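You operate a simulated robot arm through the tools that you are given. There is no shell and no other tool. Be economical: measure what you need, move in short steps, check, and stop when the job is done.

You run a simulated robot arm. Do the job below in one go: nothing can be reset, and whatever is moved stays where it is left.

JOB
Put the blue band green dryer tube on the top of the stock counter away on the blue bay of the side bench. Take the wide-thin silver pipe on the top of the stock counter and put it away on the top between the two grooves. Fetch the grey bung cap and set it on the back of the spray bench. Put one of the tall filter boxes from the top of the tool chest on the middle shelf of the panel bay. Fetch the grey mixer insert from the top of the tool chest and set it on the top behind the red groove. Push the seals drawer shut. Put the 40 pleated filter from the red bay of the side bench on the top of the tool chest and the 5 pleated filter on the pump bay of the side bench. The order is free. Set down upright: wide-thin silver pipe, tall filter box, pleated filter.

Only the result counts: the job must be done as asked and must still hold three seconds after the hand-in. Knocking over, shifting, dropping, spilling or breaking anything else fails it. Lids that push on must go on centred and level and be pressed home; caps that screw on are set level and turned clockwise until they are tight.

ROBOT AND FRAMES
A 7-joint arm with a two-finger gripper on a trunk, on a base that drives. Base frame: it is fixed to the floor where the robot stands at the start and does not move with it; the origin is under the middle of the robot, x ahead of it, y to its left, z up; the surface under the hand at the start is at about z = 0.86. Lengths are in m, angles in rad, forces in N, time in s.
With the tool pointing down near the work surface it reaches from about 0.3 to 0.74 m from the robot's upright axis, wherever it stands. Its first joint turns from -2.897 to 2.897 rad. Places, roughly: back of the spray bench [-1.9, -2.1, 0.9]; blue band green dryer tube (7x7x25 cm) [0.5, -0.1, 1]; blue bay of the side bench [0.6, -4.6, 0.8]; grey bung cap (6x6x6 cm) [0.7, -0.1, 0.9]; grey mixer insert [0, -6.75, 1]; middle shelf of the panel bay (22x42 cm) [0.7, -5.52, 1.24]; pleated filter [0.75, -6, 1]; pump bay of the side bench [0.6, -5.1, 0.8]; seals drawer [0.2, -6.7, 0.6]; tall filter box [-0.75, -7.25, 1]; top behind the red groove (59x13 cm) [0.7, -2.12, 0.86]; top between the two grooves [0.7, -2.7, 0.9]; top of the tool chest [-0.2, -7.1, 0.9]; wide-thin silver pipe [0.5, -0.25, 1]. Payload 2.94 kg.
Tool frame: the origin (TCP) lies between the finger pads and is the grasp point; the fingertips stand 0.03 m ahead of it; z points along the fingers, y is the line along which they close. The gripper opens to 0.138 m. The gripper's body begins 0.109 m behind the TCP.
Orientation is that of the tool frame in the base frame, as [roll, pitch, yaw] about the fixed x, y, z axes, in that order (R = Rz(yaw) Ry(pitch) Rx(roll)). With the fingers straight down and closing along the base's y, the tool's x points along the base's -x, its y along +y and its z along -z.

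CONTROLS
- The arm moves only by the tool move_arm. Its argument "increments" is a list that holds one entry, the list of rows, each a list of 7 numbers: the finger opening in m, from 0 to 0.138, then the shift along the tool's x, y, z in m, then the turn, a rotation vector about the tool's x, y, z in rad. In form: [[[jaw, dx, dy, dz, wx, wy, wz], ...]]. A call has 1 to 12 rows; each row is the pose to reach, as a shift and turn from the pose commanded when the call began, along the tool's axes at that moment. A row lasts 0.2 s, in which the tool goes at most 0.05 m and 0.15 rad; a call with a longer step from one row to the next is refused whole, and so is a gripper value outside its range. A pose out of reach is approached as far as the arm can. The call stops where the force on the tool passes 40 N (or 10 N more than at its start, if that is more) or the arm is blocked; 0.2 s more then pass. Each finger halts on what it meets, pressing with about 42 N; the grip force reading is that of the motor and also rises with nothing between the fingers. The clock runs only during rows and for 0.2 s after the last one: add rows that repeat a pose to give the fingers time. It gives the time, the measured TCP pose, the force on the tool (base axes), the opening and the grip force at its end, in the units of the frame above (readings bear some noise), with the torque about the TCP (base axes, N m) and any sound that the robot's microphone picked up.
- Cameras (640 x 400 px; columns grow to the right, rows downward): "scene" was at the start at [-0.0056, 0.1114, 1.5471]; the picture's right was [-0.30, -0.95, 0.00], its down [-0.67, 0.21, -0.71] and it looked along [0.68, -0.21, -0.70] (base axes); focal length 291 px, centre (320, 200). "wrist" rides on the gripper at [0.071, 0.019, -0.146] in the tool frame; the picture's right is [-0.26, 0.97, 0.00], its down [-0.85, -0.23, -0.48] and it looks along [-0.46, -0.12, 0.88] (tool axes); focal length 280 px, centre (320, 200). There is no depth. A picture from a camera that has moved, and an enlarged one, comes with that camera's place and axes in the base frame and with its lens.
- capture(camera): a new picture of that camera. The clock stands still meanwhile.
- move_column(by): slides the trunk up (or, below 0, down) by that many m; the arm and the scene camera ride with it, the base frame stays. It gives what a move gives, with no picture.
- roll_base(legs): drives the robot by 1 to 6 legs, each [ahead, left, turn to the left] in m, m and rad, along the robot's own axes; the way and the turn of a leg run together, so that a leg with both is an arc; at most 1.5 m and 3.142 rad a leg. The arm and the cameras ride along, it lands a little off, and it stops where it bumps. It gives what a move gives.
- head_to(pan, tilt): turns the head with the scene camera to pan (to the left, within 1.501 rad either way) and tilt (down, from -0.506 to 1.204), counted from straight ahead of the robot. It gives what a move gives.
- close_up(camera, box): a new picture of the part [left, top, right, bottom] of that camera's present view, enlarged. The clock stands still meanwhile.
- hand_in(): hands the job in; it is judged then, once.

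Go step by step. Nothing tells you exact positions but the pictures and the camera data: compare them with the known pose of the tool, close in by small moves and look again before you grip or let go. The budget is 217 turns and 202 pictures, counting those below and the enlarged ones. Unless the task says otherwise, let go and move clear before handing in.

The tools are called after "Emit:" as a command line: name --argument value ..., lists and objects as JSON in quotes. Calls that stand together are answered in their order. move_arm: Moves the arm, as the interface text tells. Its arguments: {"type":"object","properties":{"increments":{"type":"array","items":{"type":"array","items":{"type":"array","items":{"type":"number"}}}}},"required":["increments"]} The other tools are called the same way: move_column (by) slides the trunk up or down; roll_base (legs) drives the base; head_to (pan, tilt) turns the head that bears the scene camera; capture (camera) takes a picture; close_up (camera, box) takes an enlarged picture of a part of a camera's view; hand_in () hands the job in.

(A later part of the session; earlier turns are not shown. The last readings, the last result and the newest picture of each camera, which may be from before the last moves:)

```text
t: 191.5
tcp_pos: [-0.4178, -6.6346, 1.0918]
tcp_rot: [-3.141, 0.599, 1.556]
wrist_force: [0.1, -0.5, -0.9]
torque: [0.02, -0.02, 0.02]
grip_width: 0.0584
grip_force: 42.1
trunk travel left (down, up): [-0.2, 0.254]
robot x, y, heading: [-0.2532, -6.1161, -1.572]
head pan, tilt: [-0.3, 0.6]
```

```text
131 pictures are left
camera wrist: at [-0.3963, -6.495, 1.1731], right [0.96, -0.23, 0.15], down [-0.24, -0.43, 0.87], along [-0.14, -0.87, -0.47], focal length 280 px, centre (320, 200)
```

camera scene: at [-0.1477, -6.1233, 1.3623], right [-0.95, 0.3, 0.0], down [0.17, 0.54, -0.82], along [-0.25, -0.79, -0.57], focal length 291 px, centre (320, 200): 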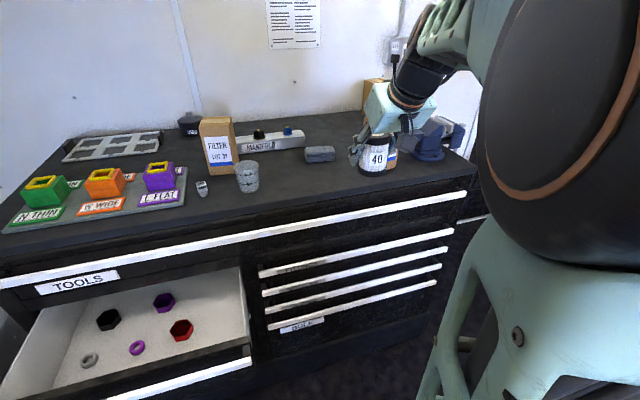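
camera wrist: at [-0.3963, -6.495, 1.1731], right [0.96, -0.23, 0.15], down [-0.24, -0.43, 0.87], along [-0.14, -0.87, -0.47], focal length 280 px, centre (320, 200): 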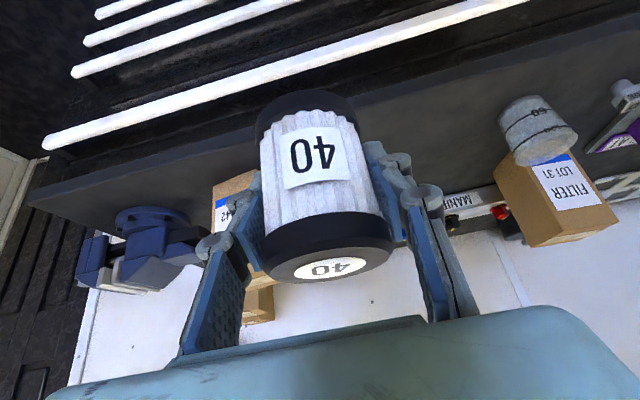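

Emit:
move_arm --increments '[[[0.03, -0.03, 0.02, 0.02, 0, 0, 0], [0.03, -0.06, 0.04, 0.04, 0, 0, 0], [0.03, -0.09, 0.056, 0.065, 0, 0, 0], [0.03, -0.111, 0.056, 0.09, 0, 0, 0], [0.03, -0.111, 0.056, 0.1126, 0, 0, 0]]]'

Emit:
capture --camera "scene"

Emit:
capture --camera "wrist"

```text
t: 192.7
tcp_pos: [-0.3639, -6.7905, 1.065]
tcp_rot: [-3.139, 0.601, 1.556]
wrist_force: [-0.3, 0.2, -0.6]
torque: [-0.02, -0.03, 0.01]
grip_width: 0.0582
grip_force: 41.5
trunk travel left (down, up): [-0.2, 0.254]
robot x, y, heading: [-0.2536, -6.1188, -1.574]
head pan, tilt: [-0.3, 0.6]
```

```text
130 pictures are left
camera scene: at [-0.1477, -6.1233, 1.3623], right [-0.95, 0.3, 0.0], down [0.17, 0.54, -0.82], along [-0.25, -0.79, -0.57], focal length 291 px, centre (320, 200)
```

scene: 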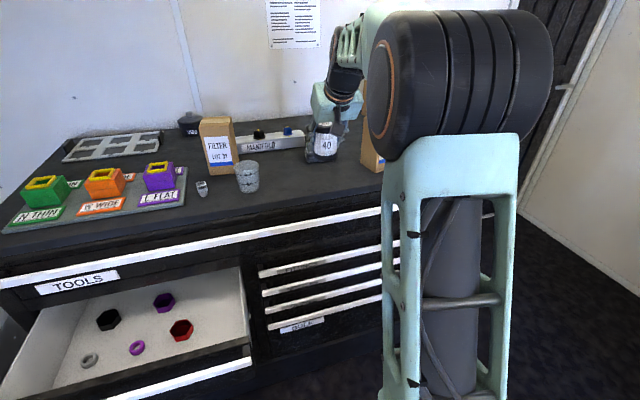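

```text
129 pictures are left
camera wrist: at [-0.3421, -6.6512, 1.1445], right [0.96, -0.23, 0.15], down [-0.24, -0.43, 0.87], along [-0.14, -0.87, -0.47], focal length 280 px, centre (320, 200)
```

wrist: 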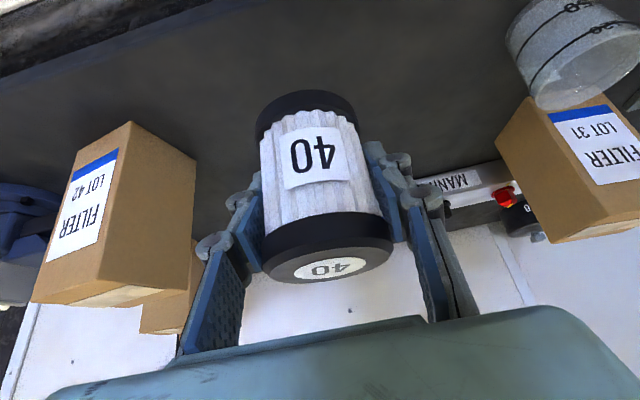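

Emit:
move_arm --increments '[[[0.03, 0.0145, 0, 0.021, 0, 0, 0], [0.03, 0.027, 0, 0.0396, 0, 0, 0], [0.03, 0.031, 0, 0.0454, 0, 0, 0], [0.03, 0.0328, 0, 0.0478, 0, 0, 0], [0.03, 0.0345, 0, 0.0503, 0, 0, 0]]]'

```text
t: 193.9
tcp_pos: [-0.3635, -6.7916, 1.0022]
tcp_rot: [-3.139, 0.6, 1.557]
wrist_force: [0.5, -0.3, -1.6]
torque: [0.0, -0.01, -0.01]
grip_width: 0.0584
grip_force: 42.3
trunk travel left (down, up): [-0.2, 0.254]
robot x, y, heading: [-0.2531, -6.1188, -1.572]
head pan, tilt: [-0.3, 0.6]
```

Emit:
move_arm --increments '[[[0.03, 0.0011, 0, 0.0017, 0, 0, 0], [0.03, 0.0023, 0, 0.0033, 0, 0, 0], [0.03, 0.0034, 0, 0.005, 0, 0, 0], [0.03, 0.0045, 0, 0.0066, 0, 0, 0]]]'

```text
t: 194.9
tcp_pos: [-0.364, -6.7902, 0.9938]
tcp_rot: [-3.14, 0.599, 1.558]
wrist_force: [0.0, 0.4, -2.1]
torque: [-0.01, -0.01, -0.02]
grip_width: 0.0584
grip_force: 42.2
trunk travel left (down, up): [-0.2, 0.254]
robot x, y, heading: [-0.2513, -6.1183, -1.567]
head pan, tilt: [-0.3, 0.6]
```

Emit:
move_arm --increments '[[[0.03, 0.0011, 0, 0.0017, 0, 0, 0], [0.03, 0.0023, 0, 0.0033, 0, 0, 0], [0.03, 0.0034, 0, 0.005, 0, 0, 0], [0.03, 0.0045, 0, 0.0066, 0, 0, 0], [0.03, 0.0056, 0, 0.0082, 0, 0, 0], [0.03, 0.0068, 0, 0.01, 0, 0, 0]]]'

Emit:
close_up --camera "scene" --box '[240, 100, 400, 200]'

```text
t: 196.3
tcp_pos: [-0.3643, -6.7906, 0.9813]
tcp_rot: [-3.14, 0.6, 1.559]
wrist_force: [-0.2, -0.3, -1.2]
torque: [0.02, 0.0, -0.01]
grip_width: 0.058
grip_force: 42.5
trunk travel left (down, up): [-0.2, 0.254]
robot x, y, heading: [-0.2512, -6.1187, -1.573]
head pan, tilt: [-0.3, 0.6]
```

```text
4.00 times, centred on (320, 150) of scene
camera zoom: at [-0.1476, -6.1232, 1.3623], right [-0.95, 0.3, 0.0], down [0.17, 0.54, -0.82], along [-0.25, -0.79, -0.57], focal length 1165 px, centre (320, 400)
```

zoom: 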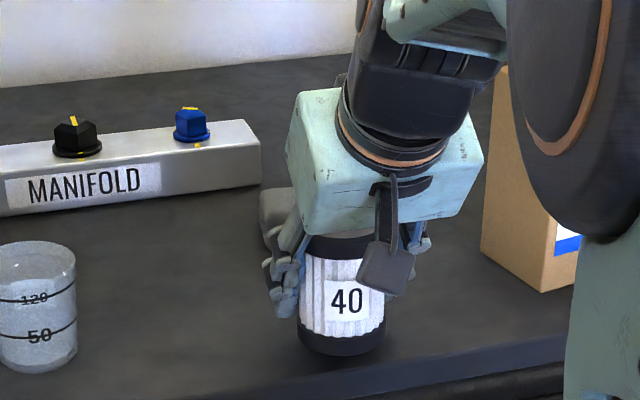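

Emit:
move_arm --increments '[[[0.03, 0.0017, 0, 0.0025, 0, 0, 0], [0.03, 0.0034, 0, 0.005, 0, 0, 0], [0.03, 0.0051, 0, 0.0074, 0, 0, 0], [0.03, 0.0068, 0, 0.01, 0, 0, 0], [0.03, 0.0085, 0, 0.0124, 0, 0, 0], [0.03, 0.0102, 0, 0.015, 0, 0, 0], [0.03, 0.0119, 0, 0.0173, 0, 0, 0], [0.03, 0.0136, 0, 0.0198, 0, 0, 0]]]'

```text
t: 198.1
tcp_pos: [-0.3657, -6.7921, 0.9691]
tcp_rot: [-3.132, 0.624, 1.561]
wrist_force: [1.3, 5.7, 14.1]
torque: [0.67, -0.07, 0.01]
grip_width: 0.0584
grip_force: 42.1
trunk travel left (down, up): [-0.2, 0.254]
robot x, y, heading: [-0.252, -6.1183, -1.574]
head pan, tilt: [-0.3, 0.6]
stopped in row 8: the force on the tool passed its limit at 41 N (the readings are from after the stop); the commanded pose is now the measured one
```

Emit:
move_arm --increments '[[[0.03, -0.0012, 0, -0.0018, 0, 0.012, 0], [0.03, -0.0018, 0, -0.0026, 0.0, 0.024, 0], [0.03, -0.0018, 0, -0.0026, 0.0, 0.024, 0]]]'

Emit:
close_up --camera "scene" --box '[240, 100, 400, 200]'

```text
t: 198.9
tcp_pos: [-0.3651, -6.7933, 0.9712]
tcp_rot: [-3.134, 0.596, 1.559]
wrist_force: [-2.0, -2.3, 8.8]
torque: [-0.28, 0.06, 0.02]
grip_width: 0.0584
grip_force: 42.3
trunk travel left (down, up): [-0.2, 0.254]
robot x, y, heading: [-0.2549, -6.1162, -1.572]
head pan, tilt: [-0.3, 0.6]
```

```text
4.00 times, centred on (320, 150) of scene
camera zoom: at [-0.1476, -6.1224, 1.3622], right [-0.95, 0.3, 0.0], down [0.17, 0.54, -0.83], along [-0.25, -0.79, -0.56], focal length 1165 px, centre (320, 400)
```

zoom: 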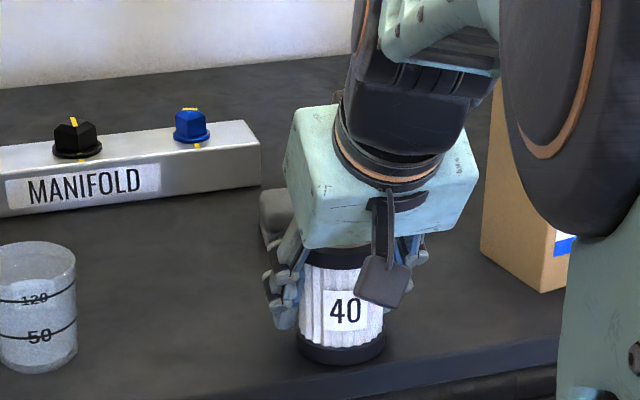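

Emit:
move_arm --increments '[[[0.1, 0, 0, 0, 0, 0, 0], [0.1, 0, 0, 0, 0, 0, 0], [0.1, 0, 0, 0, 0, 0, 0], [0.1, 0, 0, -0.04, 0, 0, 0], [0.1, 0, 0, -0.08, 0, 0, 0], [0.1, 0, 0, -0.12, 0, 0, 0], [0.1, 0, 0, -0.16, 0, 0, 0]]]'

Emit:
capture --camera "wrist"

Emit:
capture --camera "scene"

```text
t: 200.5
tcp_pos: [-0.3617, -6.7052, 1.101]
tcp_rot: [-3.136, 0.595, 1.559]
wrist_force: [-0.1, 0.7, -0.1]
torque: [0.0, 0.01, -0.01]
grip_width: 0.1
grip_force: 0.0
trunk travel left (down, up): [-0.2, 0.254]
robot x, y, heading: [-0.2529, -6.1203, -1.572]
head pan, tilt: [-0.3, 0.6]
```

```text
126 pictures are left
camera wrist: at [-0.3408, -6.5664, 1.182], right [0.96, -0.23, 0.14], down [-0.23, -0.43, 0.87], along [-0.14, -0.87, -0.47], focal length 280 px, centre (320, 200)
```

wrist: 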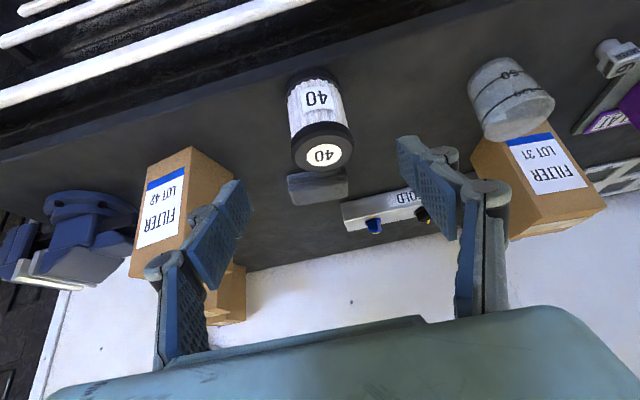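

```text
125 pictures are left
camera scene: at [-0.1476, -6.123, 1.3622], right [-0.95, 0.3, 0.0], down [0.17, 0.54, -0.83], along [-0.25, -0.79, -0.56], focal length 291 px, centre (320, 200)
```

scene: 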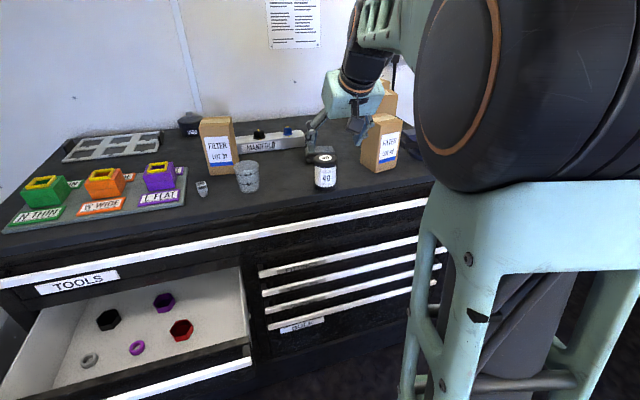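

Filter 40 stands on the chest. Next the tall filter box at the back right; raise the trunk, and move right for a better look.

Emit:
move_column --by 0.15

Emit:
roll_base --legs '[[0, -0.38, 0], [0.12, 0, 0]]'

Emit:
head_to --pan 0.1 --tilt 0.65

Emit:
capture --camera "wrist"

Emit:
capture --camera "scene"

```text
t: 202.2
tcp_pos: [-0.3625, -6.7067, 1.2503]
tcp_rot: [-3.135, 0.592, 1.559]
wrist_force: [-0.3, -0.1, 0.6]
torque: [-0.01, -0.02, 0.01]
grip_width: 0.1002
grip_force: 0.1
trunk travel left (down, up): [-0.35, 0.104]
robot x, y, heading: [-0.2532, -6.1159, -1.572]
head pan, tilt: [-0.3, 0.6]
```

```text
t: 206.9
tcp_pos: [-0.7401, -6.8217, 1.2504]
tcp_rot: [-3.136, 0.592, 1.55]
wrist_force: [1.0, -0.2, -0.3]
torque: [0.0, -0.01, 0.02]
grip_width: 0.0999
grip_force: 0.0
trunk travel left (down, up): [-0.35, 0.104]
robot x, y, heading: [-0.6242, -6.237, -1.585]
head pan, tilt: [-0.3, 0.6]
```

```text
t: 207.8
tcp_pos: [-0.7406, -6.8211, 1.2502]
tcp_rot: [-3.135, 0.595, 1.551]
wrist_force: [1.8, 0.4, 0.5]
torque: [-0.01, 0.02, 0.01]
grip_width: 0.0999
grip_force: 0.1
trunk travel left (down, up): [-0.35, 0.104]
robot x, y, heading: [-0.6257, -6.2348, -1.578]
head pan, tilt: [0.099, 0.649]
```

```text
124 pictures are left
camera wrist: at [-0.7177, -6.6821, 1.3317], right [0.96, -0.24, 0.14], down [-0.24, -0.43, 0.87], along [-0.15, -0.87, -0.47], focal length 280 px, centre (320, 200)
```

wrist: 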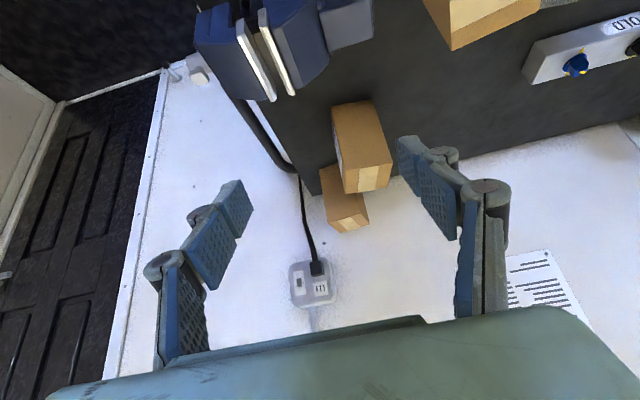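

```text
123 pictures are left
camera scene: at [-0.4854, -6.2427, 1.508], right [-1.0, -0.09, 0.0], down [-0.05, 0.6, -0.8], along [0.07, -0.79, -0.6], focal length 291 px, centre (320, 200)
```

scene: 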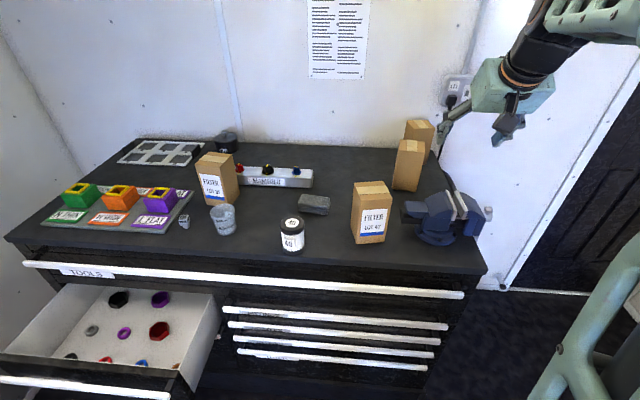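

Emit:
close_up --camera "scene" --box '[330, 100, 500, 250]'

Emit:
close_up --camera "wrist" --box '[260, 80, 460, 240]'

```text
2.67 times, centred on (415, 175) of scene
camera zoom: at [-0.4854, -6.2427, 1.508], right [-1.0, -0.09, 0.0], down [-0.05, 0.6, -0.8], along [0.07, -0.79, -0.6], focal length 777 px, centre (67, 267)
```

zoom: 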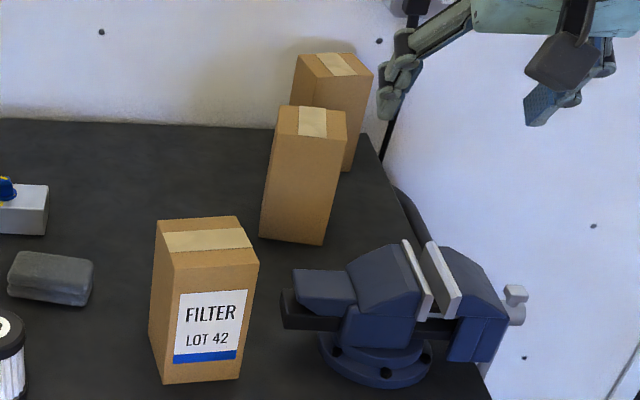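

```text
2.50 times, centred on (360, 160) of wrist
camera zoom: at [-0.7177, -6.6821, 1.3317], right [0.96, -0.24, 0.14], down [-0.24, -0.43, 0.87], along [-0.15, -0.87, -0.47], focal length 701 px, centre (220, 300)
```

zoom: 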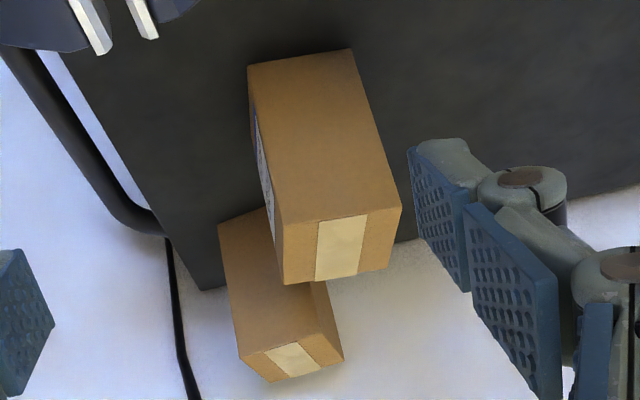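

Both back boxes fit; I'll take the nearer back one, centre ≈(-0.705,-7.142), rotated about -0.15 rad, top ≈1.067. Drive ahead and align the hand.

Emit:
roll_base --legs '[[0.15, 0, 0]]'

Emit:
move_arm --increments '[[[0.137, 0, 0.015, 0, 0.042, -0.05, 0.062], [0.137, 0, 0.03, 0, 0.084, -0.106, 0.124], [0.137, 0, 0.03, 0, 0.084, -0.106, 0.124]]]'

Emit:
capture --camera "wrist"

Emit:
capture --camera "scene"

```text
t: 209.1
tcp_pos: [-0.7428, -6.97, 1.2501]
tcp_rot: [-3.136, 0.592, 1.548]
wrist_force: [0.2, -0.4, 0.0]
torque: [0.03, -0.04, 0.02]
grip_width: 0.0999
grip_force: 0.2
trunk travel left (down, up): [-0.35, 0.104]
robot x, y, heading: [-0.6249, -6.3805, -1.589]
head pan, tilt: [0.099, 0.649]
```

```text
t: 209.9
tcp_pos: [-0.7134, -6.9718, 1.251]
tcp_rot: [3.14, 0.7, 1.394]
wrist_force: [-0.1, -0.1, -0.1]
torque: [-0.01, 0.0, 0.02]
grip_width: 0.1371
grip_force: 0.0
trunk travel left (down, up): [-0.35, 0.104]
robot x, y, heading: [-0.6275, -6.3836, -1.582]
head pan, tilt: [0.099, 0.649]
```

```text
120 pictures are left
camera wrist: at [-0.6692, -6.8297, 1.3165], right [0.91, -0.37, 0.17], down [-0.29, -0.3, 0.91], along [-0.28, -0.88, -0.38], focal length 280 px, centre (320, 200)
```

wrist: 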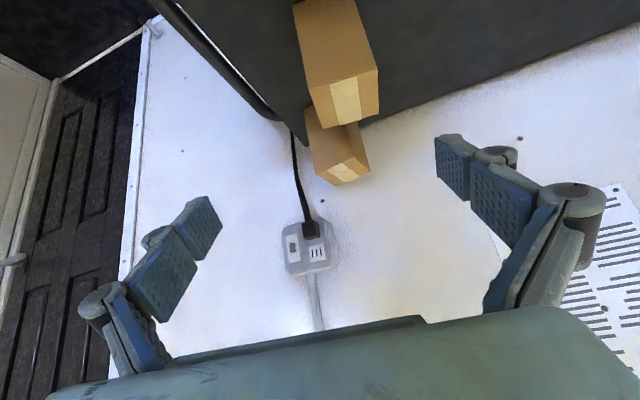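

```text
119 pictures are left
camera scene: at [-0.4872, -6.3922, 1.508], right [-1.0, -0.09, 0.0], down [-0.05, 0.6, -0.8], along [0.07, -0.79, -0.6], focal length 291 px, centre (320, 200)
```

scene: 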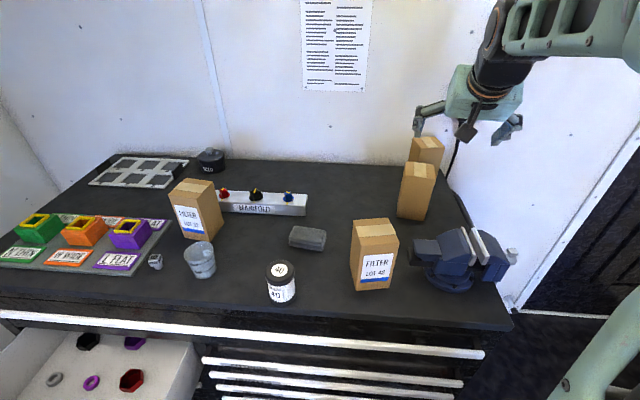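

Emit:
move_arm --increments '[[[0.137, 0.0, 0.03, 0.03, 0, 0, 0], [0.137, 0.005, 0.041, 0.07, 0, 0, 0], [0.137, 0.01, 0.041, 0.11, 0, 0, 0], [0.137, 0.018, 0.041, 0.15, 0, 0, 0], [0.137, 0.018, 0.041, 0.15, 0, 0, 0]]]'

Emit:
capture --camera "wrist"

Emit:
capture --camera "scene"

```text
t: 211.1
tcp_pos: [-0.6866, -7.0609, 1.1242]
tcp_rot: [3.138, 0.699, 1.394]
wrist_force: [0.6, 0.4, 0.2]
torque: [-0.02, -0.03, -0.01]
grip_width: 0.137
grip_force: 0.0
trunk travel left (down, up): [-0.35, 0.104]
robot x, y, heading: [-0.6247, -6.384, -1.579]
head pan, tilt: [0.099, 0.649]
```

```text
118 pictures are left
camera wrist: at [-0.6424, -6.9194, 1.1898], right [0.91, -0.37, 0.17], down [-0.29, -0.3, 0.91], along [-0.28, -0.88, -0.38], focal length 280 px, centre (320, 200)
```

wrist: 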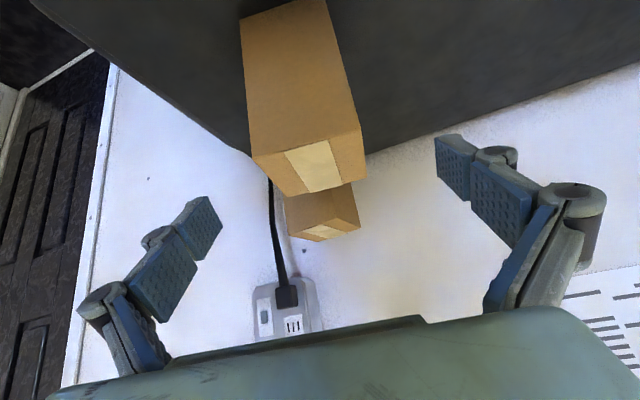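

```text
117 pictures are left
camera scene: at [-0.4872, -6.3922, 1.508], right [-1.0, -0.09, 0.0], down [-0.05, 0.6, -0.8], along [0.07, -0.79, -0.6], focal length 291 px, centre (320, 200)
```

scene: 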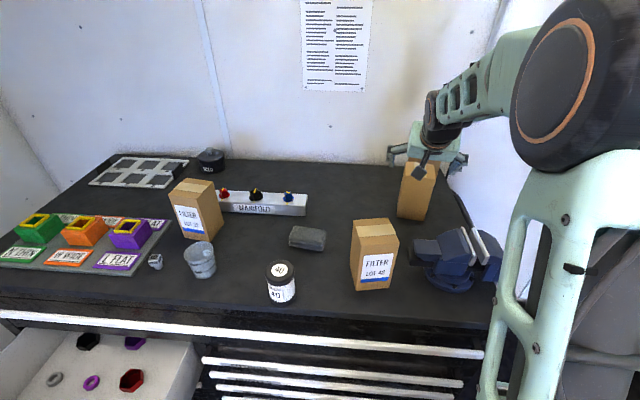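

Emit:
move_arm --increments '[[[0.137, 0.003, -0.006, 0.045, 0, 0, 0], [0.137, 0.006, -0.006, 0.09, 0, 0, 0], [0.137, 0.009, -0.006, 0.1285, 0, 0, 0], [0.05, 0.009, -0.006, 0.1285, 0, 0, 0], [0.05, 0.009, -0.006, 0.1285, 0, 0, 0], [0.05, 0.009, -0.006, 0.1285, 0, 0, 0], [0.05, 0.009, -0.006, 0.1285, 0, 0, 0], [0.05, 0.009, -0.006, 0.1285, 0, 0, 0]]]'

Emit:
capture --camera "wrist"

Emit:
capture --camera "scene"

```text
t: 212.9
tcp_pos: [-0.7052, -7.1332, 1.0221]
tcp_rot: [3.138, 0.699, 1.393]
wrist_force: [-1.0, -0.9, 0.5]
torque: [-0.2, 0.1, 0.01]
grip_width: 0.0851
grip_force: 41.7
trunk travel left (down, up): [-0.35, 0.104]
robot x, y, heading: [-0.6278, -6.3813, -1.585]
head pan, tilt: [0.099, 0.649]
```

```text
116 pictures are left
camera wrist: at [-0.6612, -6.9914, 1.0869], right [0.91, -0.37, 0.17], down [-0.29, -0.3, 0.91], along [-0.28, -0.88, -0.38], focal length 280 px, centre (320, 200)
```

wrist: 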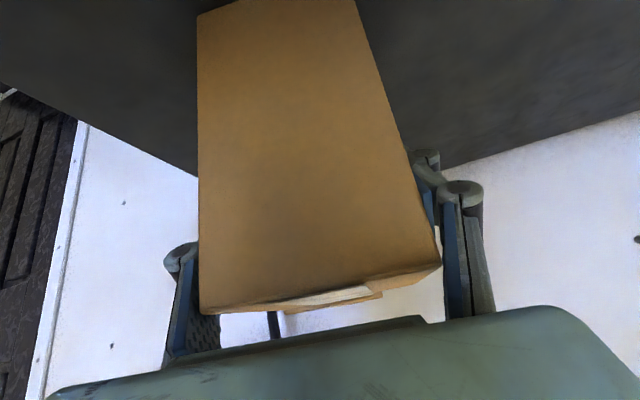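

```text
115 pictures are left
camera scene: at [-0.4871, -6.3921, 1.508], right [-1.0, -0.09, 0.0], down [-0.05, 0.6, -0.8], along [0.07, -0.79, -0.6], focal length 291 px, centre (320, 200)
```

scene: 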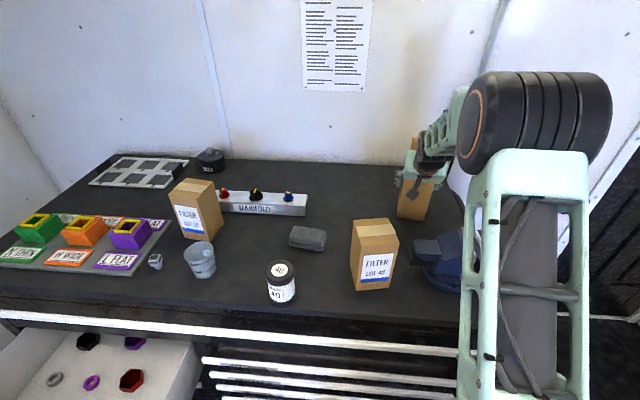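

Gripped (8.5 cm). Lift straight up with arm and trunk, then back off.

Emit:
move_arm --increments '[[[0.05, -0.019, 0, -0.023, 0, 0, 0], [0.05, -0.039, 0, -0.046, 0, 0, 0], [0.05, -0.058, 0, -0.069, 0, 0, 0], [0.05, -0.077, 0, -0.092, 0, 0, 0], [0.05, -0.077, 0, -0.092, 0, 0, 0]]]'

Emit:
move_column --by 0.1

Emit:
capture --camera "scene"

```text
t: 214.1
tcp_pos: [-0.7072, -7.131, 1.1407]
tcp_rot: [3.138, 0.697, 1.392]
wrist_force: [0.1, 1.1, -0.7]
torque: [-0.03, -0.01, -0.04]
grip_width: 0.0848
grip_force: 42.3
trunk travel left (down, up): [-0.35, 0.104]
robot x, y, heading: [-0.6289, -6.3863, -1.584]
head pan, tilt: [0.099, 0.649]
```

```text
t: 215.5
tcp_pos: [-0.7061, -7.1324, 1.2395]
tcp_rot: [3.139, 0.698, 1.394]
wrist_force: [0.1, -0.4, -1.9]
torque: [-0.02, 0.02, 0.0]
grip_width: 0.0843
grip_force: 42.0
trunk travel left (down, up): [-0.45, 0.004]
robot x, y, heading: [-0.6273, -6.3867, -1.583]
head pan, tilt: [0.099, 0.649]
```

```text
114 pictures are left
camera scene: at [-0.4872, -6.3925, 1.608], right [-1.0, -0.09, 0.0], down [-0.05, 0.6, -0.8], along [0.07, -0.79, -0.6], focal length 291 px, centre (320, 200)
```

scene: 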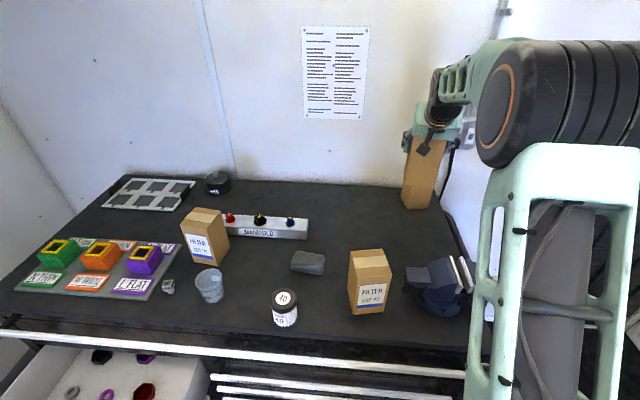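

Emit:
roll_base --legs '[[-0.6, 0, 0], [0, 0, 1.583]]'

Emit:
head_to --pan 0.25 --tilt 0.4

Emit:
capture --camera "scene"

```text
t: 222.7
tcp_pos: [0.1259, -5.8446, 1.2399]
tcp_rot: [3.137, 0.696, 2.978]
wrist_force: [0.0, 0.4, -2.1]
torque: [-0.01, -0.01, 0.0]
grip_width: 0.0821
grip_force: 42.2
trunk travel left (down, up): [-0.45, 0.004]
robot x, y, heading: [-0.6219, -5.7784, 0.006]
head pan, tilt: [0.099, 0.649]
```

```text
t: 223.5
tcp_pos: [0.1277, -5.845, 1.2397]
tcp_rot: [3.137, 0.699, 2.98]
wrist_force: [0.6, -0.7, -1.7]
torque: [0.0, -0.04, 0.02]
grip_width: 0.0819
grip_force: 42.2
trunk travel left (down, up): [-0.45, 0.004]
robot x, y, heading: [-0.6224, -5.7818, 0.004]
head pan, tilt: [0.25, 0.4]
```

```text
113 pictures are left
camera scene: at [-0.6167, -5.6191, 1.6304], right [0.25, -0.97, 0.0], down [-0.38, -0.1, -0.92], along [0.89, 0.23, -0.39], focal length 291 px, centre (320, 200)
```

scene: 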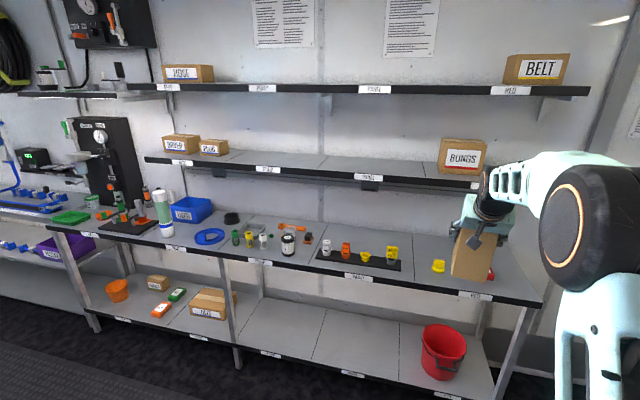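

Middle PANEL shelf (front x≈0.59, z≈1.24) is free. Raise and square the hand, then drive near.

Emit:
move_arm --increments '[[[0.05, -0.022, 0, -0.027, -0.03, 0, -0.03], [0.05, -0.045, 0, -0.054, -0.06, 0, -0.07], [0.05, -0.067, 0, -0.08, -0.103, 0, -0.123], [0.05, -0.09, 0, -0.107, -0.103, 0, -0.123], [0.05, -0.1, 0, -0.119, -0.103, 0, -0.123]]]'

Emit:
roll_base --legs '[[0, 0.33, 0], [0.38, 0, 0]]'

Emit:
head_to --pan 0.0 --tilt 0.35

Emit:
capture --camera "scene"

Emit:
capture --camera "wrist"

```text
t: 224.7
tcp_pos: [0.1279, -5.8445, 1.3951]
tcp_rot: [3.139, 0.698, 3.141]
wrist_force: [-0.3, -0.2, -1.6]
torque: [-0.03, -0.03, -0.02]
grip_width: 0.0816
grip_force: 41.4
trunk travel left (down, up): [-0.45, 0.004]
robot x, y, heading: [-0.6207, -5.777, 0.001]
head pan, tilt: [0.25, 0.4]
```

```text
t: 230.2
tcp_pos: [0.5084, -5.5114, 1.3937]
tcp_rot: [3.139, 0.699, 3.138]
wrist_force: [0.1, -0.8, -0.9]
torque: [0.0, -0.02, 0.02]
grip_width: 0.081
grip_force: 41.8
trunk travel left (down, up): [-0.45, 0.004]
robot x, y, heading: [-0.2427, -5.4398, -0.001]
head pan, tilt: [0.25, 0.4]
```

```text
t: 231.0
tcp_pos: [0.5071, -5.5104, 1.3934]
tcp_rot: [3.137, 0.697, 3.138]
wrist_force: [0.2, 0.2, -1.0]
torque: [0.0, 0.0, 0.01]
grip_width: 0.0809
grip_force: 41.8
trunk travel left (down, up): [-0.45, 0.004]
robot x, y, heading: [-0.2414, -5.442, 0.001]
head pan, tilt: [0.0, 0.351]
```

```text
112 pictures are left
camera scene: at [-0.2321, -5.307, 1.635], right [0.0, -1.0, 0.0], down [-0.34, 0.0, -0.94], along [0.94, 0.0, -0.34], focal length 291 px, centre (320, 200)
```

scene: 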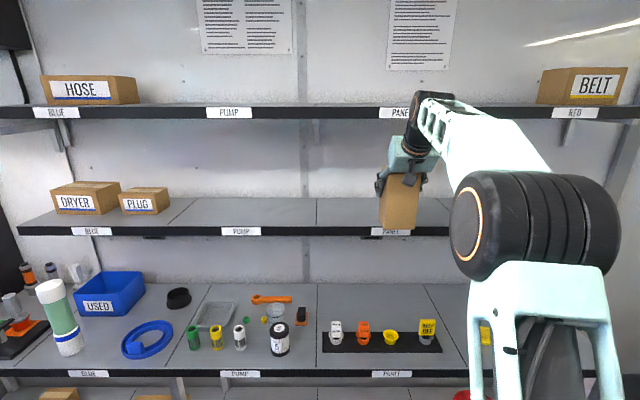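

```text
111 pictures are left
camera wrist: at [0.3586, -5.493, 1.4606], right [0.2, 0.96, 0.17], down [0.34, -0.23, 0.91], along [0.92, -0.13, -0.38], focal length 280 px, centre (320, 200)
```

wrist: 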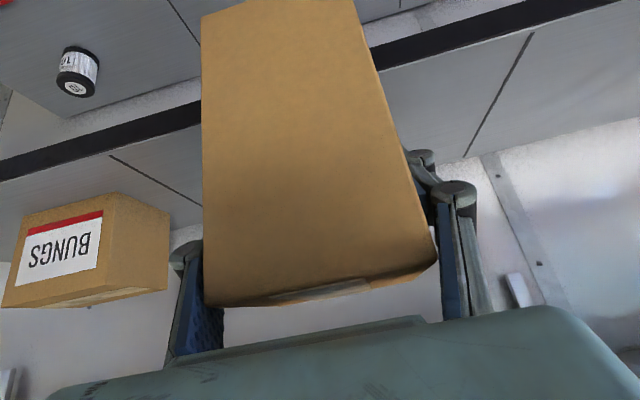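

Box bottom ≈1.29, shelf top ≈1.25, shelf front x≈0.58. Drive ahead 0.14 to bring the box over the shelf.

Emit:
roll_base --legs '[[0.142, 0, 0]]'

Emit:
capture --camera "scene"

Emit:
capture --camera "wrist"

```text
t: 232.3
tcp_pos: [0.6513, -5.5112, 1.3949]
tcp_rot: [3.139, 0.698, 3.138]
wrist_force: [-0.1, -0.7, -1.3]
torque: [0.01, -0.04, -0.01]
grip_width: 0.0808
grip_force: 42.0
trunk travel left (down, up): [-0.45, 0.004]
robot x, y, heading: [-0.1005, -5.446, 0.001]
head pan, tilt: [0.0, 0.351]
```

```text
110 pictures are left
camera scene: at [-0.0889, -5.307, 1.635], right [0.0, -1.0, 0.0], down [-0.34, 0.0, -0.94], along [0.94, 0.0, -0.34], focal length 291 px, centre (320, 200)
```

scene: 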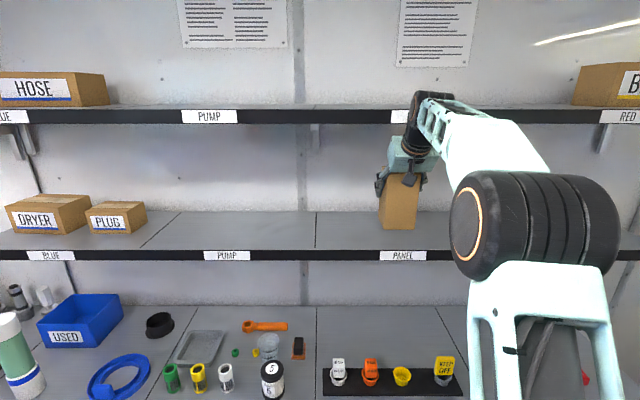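

```text
109 pictures are left
camera wrist: at [0.5016, -5.4932, 1.4601], right [0.2, 0.96, 0.17], down [0.34, -0.23, 0.91], along [0.92, -0.13, -0.38], focal length 280 px, centre (320, 200)
```

wrist: 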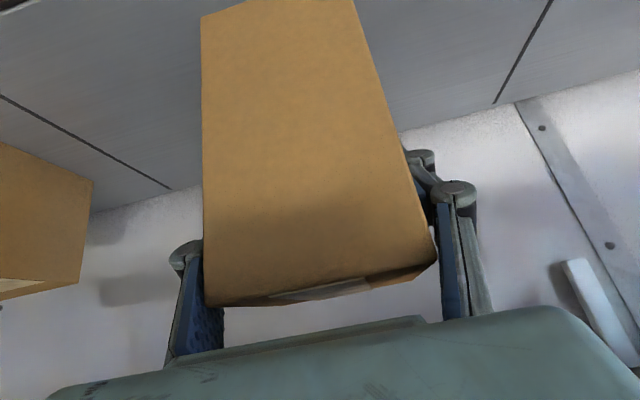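

Emit:
move_arm --increments '[[[0.05, 0.0096, 0, 0.0115, 0, 0, 0], [0.05, 0.016, 0, 0.019, 0, 0, 0], [0.05, 0.0193, 0, 0.023, 0, 0, 0], [0.05, 0.0212, 0, 0.0253, 0, 0, 0], [0.05, 0.0231, 0, 0.0276, 0, 0, 0], [0.05, 0.025, 0, 0.0299, 0, 0, 0]]]'

Emit:
close_up --camera "scene" --box '[310, 90, 510, 270]'

```text
t: 233.7
tcp_pos: [0.6487, -5.512, 1.3556]
tcp_rot: [3.138, 0.698, 3.136]
wrist_force: [-0.3, -0.4, -2.7]
torque: [-0.04, -0.05, -0.02]
grip_width: 0.0803
grip_force: 42.1
trunk travel left (down, up): [-0.45, 0.004]
robot x, y, heading: [-0.1, -5.4419, -0.003]
head pan, tilt: [0.0, 0.351]
```

```text
2.22 times, centred on (410, 180) of scene
camera zoom: at [-0.0898, -5.307, 1.635], right [0.0, -1.0, 0.0], down [-0.34, 0.0, -0.94], along [0.94, 0.0, -0.34], focal length 647 px, centre (120, 244)
```

zoom: 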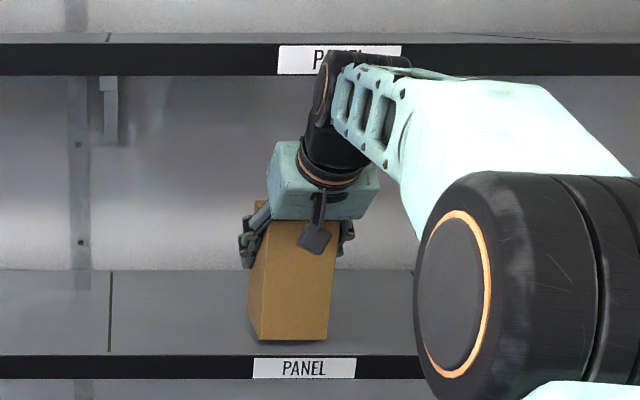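

Emit:
move_arm --increments '[[[0.05, 0.0016, 0, 0.0019, 0, 0, 0], [0.05, 0.0032, 0, 0.0038, 0, 0, 0], [0.05, 0.0048, 0, 0.0057, 0, 0, 0], [0.05, 0.0064, 0, 0.0077, 0, 0, 0], [0.05, 0.008, 0, 0.0096, 0, 0, 0]]]'

```text
t: 234.9
tcp_pos: [0.6498, -5.5125, 1.3435]
tcp_rot: [3.139, 0.701, 3.138]
wrist_force: [0.2, 0.8, 0.3]
torque: [-0.03, -0.06, 0.01]
grip_width: 0.0803
grip_force: 42.0
trunk travel left (down, up): [-0.45, 0.004]
robot x, y, heading: [-0.0968, -5.4447, -0.002]
head pan, tilt: [0.0, 0.351]
```

Emit:
move_arm --increments '[[[0.05, 0.0008, 0, 0.001, 0, 0, 0], [0.05, 0.0014, 0, 0.0017, 0, 0, 0]]]'

```text
t: 235.5
tcp_pos: [0.6492, -5.5101, 1.3434]
tcp_rot: [3.14, 0.704, 3.139]
wrist_force: [1.1, 0.7, 10.8]
torque: [0.15, 0.45, 0.04]
grip_width: 0.0804
grip_force: 41.5
trunk travel left (down, up): [-0.45, 0.004]
robot x, y, heading: [-0.1006, -5.4417, 0.001]
head pan, tilt: [0.0, 0.351]
```

Seated. Open and back straight out with the base.

Emit:
move_arm --increments '[[[0.12, 0, 0, 0, 0, 0, 0], [0.12, 0, 0, 0, 0, 0, 0], [0.12, 0, 0, 0, 0, 0, 0], [0.12, 0, 0, 0, 0, 0, 0]]]'

Emit:
roll_base --legs '[[-0.25, 0, 0]]'

Emit:
capture --camera "scene"

```text
t: 236.5
tcp_pos: [0.6493, -5.5124, 1.3407]
tcp_rot: [3.137, 0.698, 3.14]
wrist_force: [-0.4, -0.2, -0.1]
torque: [0.01, 0.01, 0.01]
grip_width: 0.1199
grip_force: 0.1
trunk travel left (down, up): [-0.45, 0.004]
robot x, y, heading: [-0.1009, -5.4413, -0.001]
head pan, tilt: [0.0, 0.351]
```

```text
t: 238.3
tcp_pos: [0.4044, -5.5128, 1.3404]
tcp_rot: [3.138, 0.701, 3.139]
wrist_force: [-1.3, 0.4, 0.7]
torque: [0.0, -0.01, 0.02]
grip_width: 0.12
grip_force: 0.1
trunk travel left (down, up): [-0.45, 0.004]
robot x, y, heading: [-0.3425, -5.4418, -0.003]
head pan, tilt: [0.0, 0.351]
```

```text
107 pictures are left
camera scene: at [-0.3353, -5.307, 1.635], right [0.0, -1.0, 0.0], down [-0.34, 0.0, -0.94], along [0.94, 0.0, -0.34], focal length 291 px, centre (320, 200)
```

scene: 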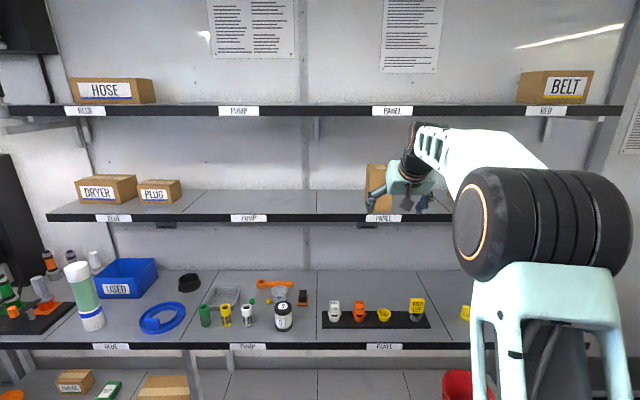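

Box is on the shelf. Next the drawer: point the hand down again and retract.

Emit:
move_arm --increments '[[[0.05, 0.031, 0.013, 0.0055, 0, 0.07, 0], [0.0, 0.0615, 0.026, 0.011, 0, 0.14, 0], [0.0, 0.0923, 0.039, 0.0164, 0, 0.21, 0], [0.0, 0.123, 0.052, 0.022, 0, 0.28, 0], [0.0, 0.1538, 0.065, 0.0274, 0, 0.35, 0], [0.0, 0.1846, 0.078, 0.0329, 0, 0.42, 0], [0.0, 0.2153, 0.091, 0.0384, 0, 0.49, 0], [0.0, 0.246, 0.104, 0.0438, 0, 0.56, 0], [0.0, 0.2768, 0.117, 0.0493, 0, 0.63, 0], [0.0, 0.3076, 0.13, 0.0548, 0, 0.7, 0]]]'

Emit:
roll_base --legs '[[0.1, 0, 0], [0, 0, -1.57], [0.25, 0.2, 0]]'

Emit:
head_to --pan 0.2 --tilt 0.75

Emit:
capture --camera "scene"

```text
t: 240.5
tcp_pos: [0.2041, -5.3798, 1.1042]
tcp_rot: [3.139, -0.003, 3.141]
wrist_force: [-0.1, 0.4, 0.0]
torque: [-0.01, -0.03, 0.02]
grip_width: 0.0
grip_force: 27.9
trunk travel left (down, up): [-0.45, 0.004]
robot x, y, heading: [-0.3466, -5.444, 0.0]
head pan, tilt: [0.0, 0.351]
```

```text
t: 247.6
tcp_pos: [-0.0032, -6.2482, 1.1025]
tcp_rot: [3.141, -0.001, 1.538]
wrist_force: [0.9, 1.1, -0.5]
torque: [0.0, 0.01, -0.02]
grip_width: 0.0
grip_force: 27.9
trunk travel left (down, up): [-0.45, 0.004]
robot x, y, heading: [-0.0485, -5.6951, -1.597]
head pan, tilt: [0.0, 0.351]
```

```text
t: 248.4
tcp_pos: [-0.0036, -6.247, 1.1038]
tcp_rot: [3.138, -0.002, 1.538]
wrist_force: [0.0, -0.8, -0.1]
torque: [-0.01, 0.02, 0.02]
grip_width: 0.0
grip_force: 28.4
trunk travel left (down, up): [-0.45, 0.004]
robot x, y, heading: [-0.0492, -5.6993, -1.599]
head pan, tilt: [0.201, 0.75]
```

```text
106 pictures are left
camera scene: at [0.0978, -5.7023, 1.5995], right [-0.99, -0.17, 0.0], down [-0.12, 0.67, -0.73], along [0.12, -0.72, -0.68], focal length 291 px, centre (320, 200)
```

scene: 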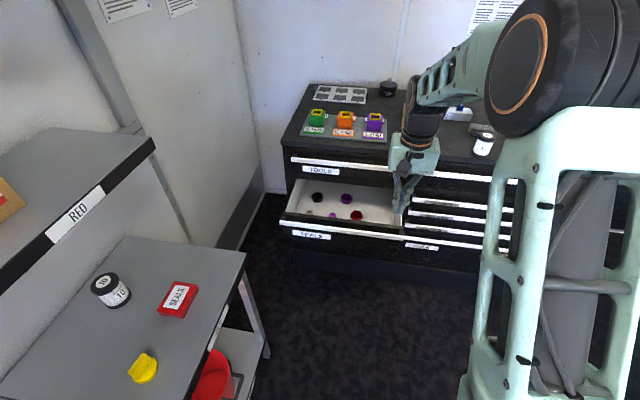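

Handle spans x -0.11…0.40 at y≈-6.47, z≈0.71. Shift the hand to its centre, lower the trunk 0.4, then drive to just before contact.

Emit:
move_arm --increments '[[[0.0, 0, 0.04, 0, 0, 0, 0], [0.0, 0, 0.08, 0, 0, 0, 0], [0.0, 0, 0.12, 0, 0, 0, 0], [0.0, 0, 0.15, 0, 0, 0, 0]]]'

Emit:
move_column --by -0.4

Emit:
roll_base --legs '[[0.15, 0, 0.027]]'

Emit:
capture --camera "scene"

Emit:
capture --camera "wrist"

```text
t: 249.4
tcp_pos: [0.1482, -6.2531, 1.1013]
tcp_rot: [-3.142, -0.001, 1.537]
wrist_force: [0.4, 0.0, -1.4]
torque: [0.03, 0.01, 0.0]
grip_width: 0.0
grip_force: 28.3
trunk travel left (down, up): [-0.45, 0.004]
robot x, y, heading: [-0.0483, -5.6974, -1.599]
head pan, tilt: [0.201, 0.75]
```

```text
t: 253.2
tcp_pos: [0.145, -6.2533, 0.702]
tcp_rot: [3.14, -0.001, 1.537]
wrist_force: [-0.6, -0.5, 0.3]
torque: [-0.01, 0.04, 0.0]
grip_width: 0.0002
grip_force: 28.6
trunk travel left (down, up): [-0.05, 0.404]
robot x, y, heading: [-0.0478, -5.6964, -1.602]
head pan, tilt: [0.201, 0.75]
```

```text
t: 254.6
tcp_pos: [0.1589, -6.3954, 0.7017]
tcp_rot: [3.139, -0.002, 1.566]
wrist_force: [-0.7, -0.1, -0.4]
torque: [-0.03, -0.01, 0.03]
grip_width: 0.0
grip_force: 29.0
trunk travel left (down, up): [-0.05, 0.404]
robot x, y, heading: [-0.0514, -5.8417, -1.575]
head pan, tilt: [0.201, 0.75]
```

```text
105 pictures are left
camera scene: at [0.0957, -5.8458, 1.1994], right [-0.98, -0.2, 0.0], down [-0.14, 0.67, -0.73], along [0.14, -0.72, -0.68], focal length 291 px, centre (320, 200)
```

scene: 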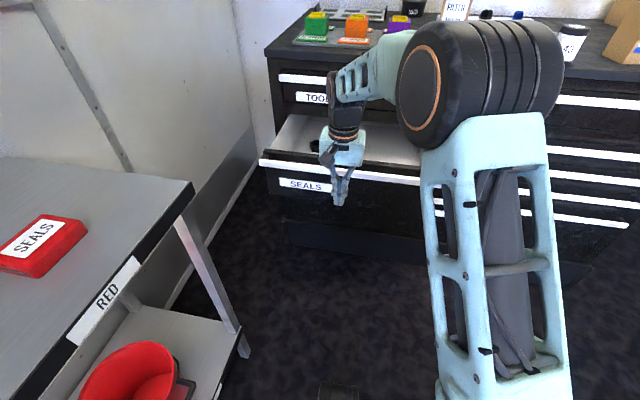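

```text
104 pictures are left
camera wrist: at [0.1786, -6.3254, 0.8472], right [0.96, -0.27, 0.0], down [-0.23, -0.85, 0.47], along [-0.12, -0.46, -0.88], focal length 280 px, centre (320, 200)
```

wrist: 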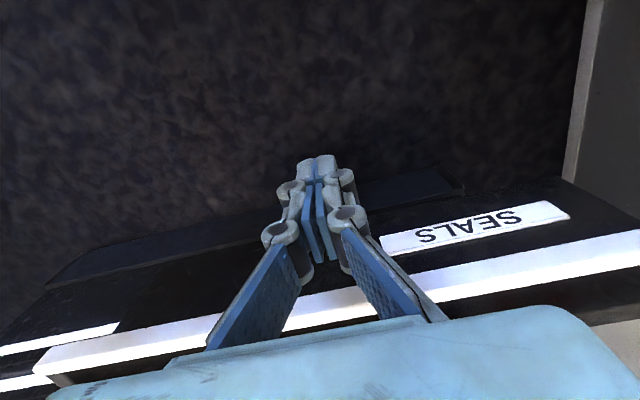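

Emit:
roll_base --legs '[[0.2, 0, 0]]'

Emit:
capture --camera "scene"

```text
t: 256.2
tcp_pos: [0.1629, -6.595, 0.7017]
tcp_rot: [3.14, 0.0, 1.569]
wrist_force: [0.1, -0.1, 0.1]
torque: [-0.01, -0.02, -0.02]
grip_width: 0.0003
grip_force: 27.6
trunk travel left (down, up): [-0.05, 0.404]
robot x, y, heading: [-0.0504, -6.0439, -1.567]
head pan, tilt: [0.201, 0.75]
```

```text
103 pictures are left
camera scene: at [0.0956, -6.046, 1.1994], right [-0.98, -0.2, 0.0], down [-0.14, 0.67, -0.73], along [0.15, -0.72, -0.68], focal length 291 px, centre (320, 200)
```

scene: 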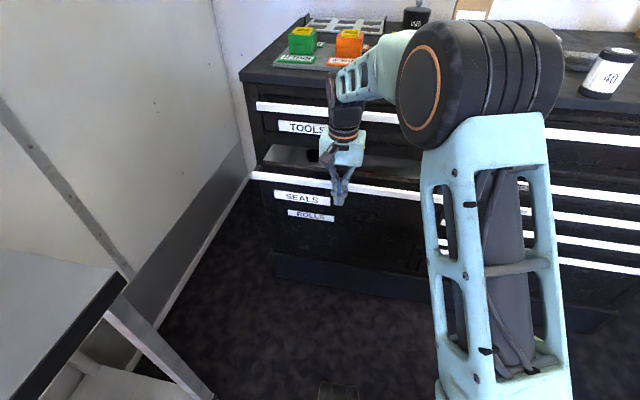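

The drawer slides freely. To finish without the hand body hitting the TOOLS handle, I'll back off a little and tilt the fingers forward.

Emit:
roll_base --legs '[[-0.15, 0, 0]]'

Emit:
move_arm --increments '[[[0.0, -0.03, 0, -0.01, 0, 0, 0], [0.0, -0.06, 0, -0.02, 0, -0.1, 0], [0.0, -0.08, 0, -0.02, 0, -0.22, 0], [0.0, -0.1, 0, -0.02, 0, -0.34, 0], [0.0, -0.1, 0, -0.02, 0, -0.46, 0], [0.0, -0.1, 0, -0.02, 0, -0.55, 0]]]'

Emit:
capture --camera "wrist"

Emit:
capture --camera "scene"

```text
t: 257.6
tcp_pos: [0.1632, -6.4483, 0.7019]
tcp_rot: [3.141, 0.0, 1.57]
wrist_force: [-0.1, 0.8, 0.3]
torque: [0.03, 0.03, 0.0]
grip_width: 0.0
grip_force: 28.2
trunk travel left (down, up): [-0.05, 0.404]
robot x, y, heading: [-0.0514, -5.8961, -1.564]
head pan, tilt: [0.201, 0.75]
```

```text
t: 259.0
tcp_pos: [0.1621, -6.549, 0.7228]
tcp_rot: [3.137, 0.551, 1.572]
wrist_force: [-0.2, 0.2, -0.8]
torque: [0.01, -0.02, 0.04]
grip_width: 0.0
grip_force: 28.7
trunk travel left (down, up): [-0.05, 0.404]
robot x, y, heading: [-0.0518, -5.9005, -1.569]
head pan, tilt: [0.201, 0.75]
```

```text
102 pictures are left
camera wrist: at [0.1812, -6.4122, 0.8089], right [0.96, -0.22, 0.14], down [-0.23, -0.47, 0.85], along [-0.12, -0.85, -0.51], focal length 280 px, centre (320, 200)
```

wrist: 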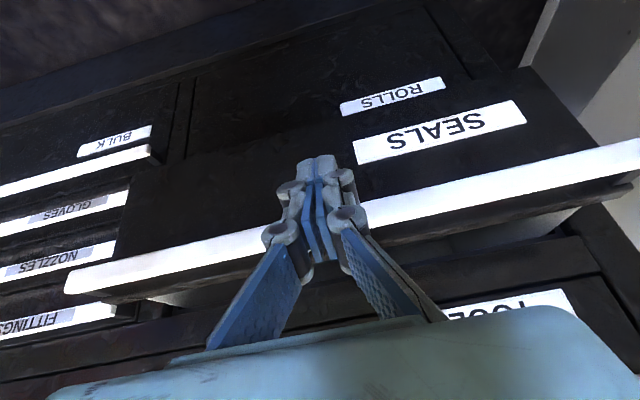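

```text
101 pictures are left
camera scene: at [0.0953, -5.8989, 1.1994], right [-0.98, -0.2, 0.0], down [-0.14, 0.67, -0.73], along [0.15, -0.72, -0.68], focal length 291 px, centre (320, 200)
```

scene: 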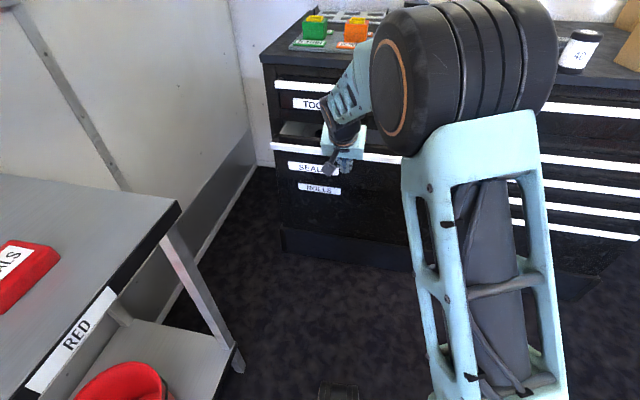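

Emit:
roll_base --legs '[[0.14, 0, 0]]'

Emit:
capture --camera "wrist"

Emit:
capture --camera "scene"

```text
t: 260.3
tcp_pos: [0.1635, -6.6883, 0.7217]
tcp_rot: [3.14, 0.55, 1.57]
wrist_force: [0.5, 0.0, 0.4]
torque: [0.0, -0.01, -0.02]
grip_width: 0.0
grip_force: 28.2
trunk travel left (down, up): [-0.05, 0.404]
robot x, y, heading: [-0.0514, -6.0405, -1.565]
head pan, tilt: [0.201, 0.75]
```

```text
100 pictures are left
camera wrist: at [0.1817, -6.5525, 0.8092], right [0.96, -0.22, 0.14], down [-0.23, -0.47, 0.85], along [-0.12, -0.85, -0.51], focal length 280 px, centre (320, 200)
```

wrist: 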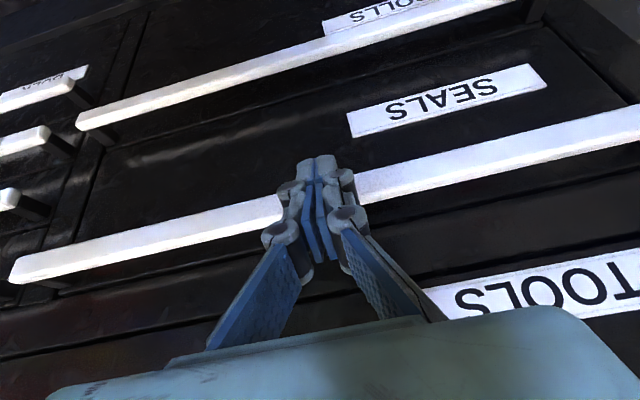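

```text
99 pictures are left
camera scene: at [0.0958, -6.0388, 1.1994], right [-0.98, -0.2, 0.0], down [-0.14, 0.67, -0.73], along [0.15, -0.72, -0.68], focal length 291 px, centre (320, 200)
```

scene: 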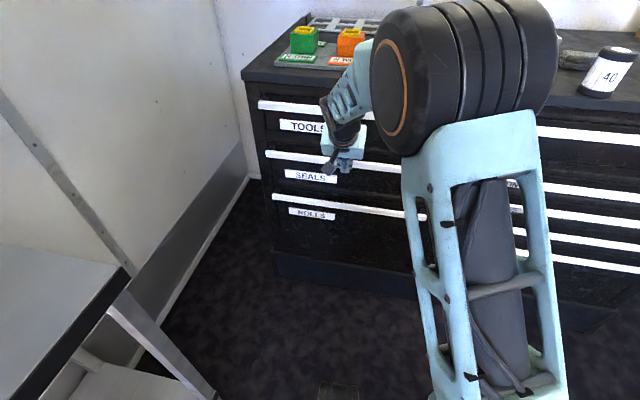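

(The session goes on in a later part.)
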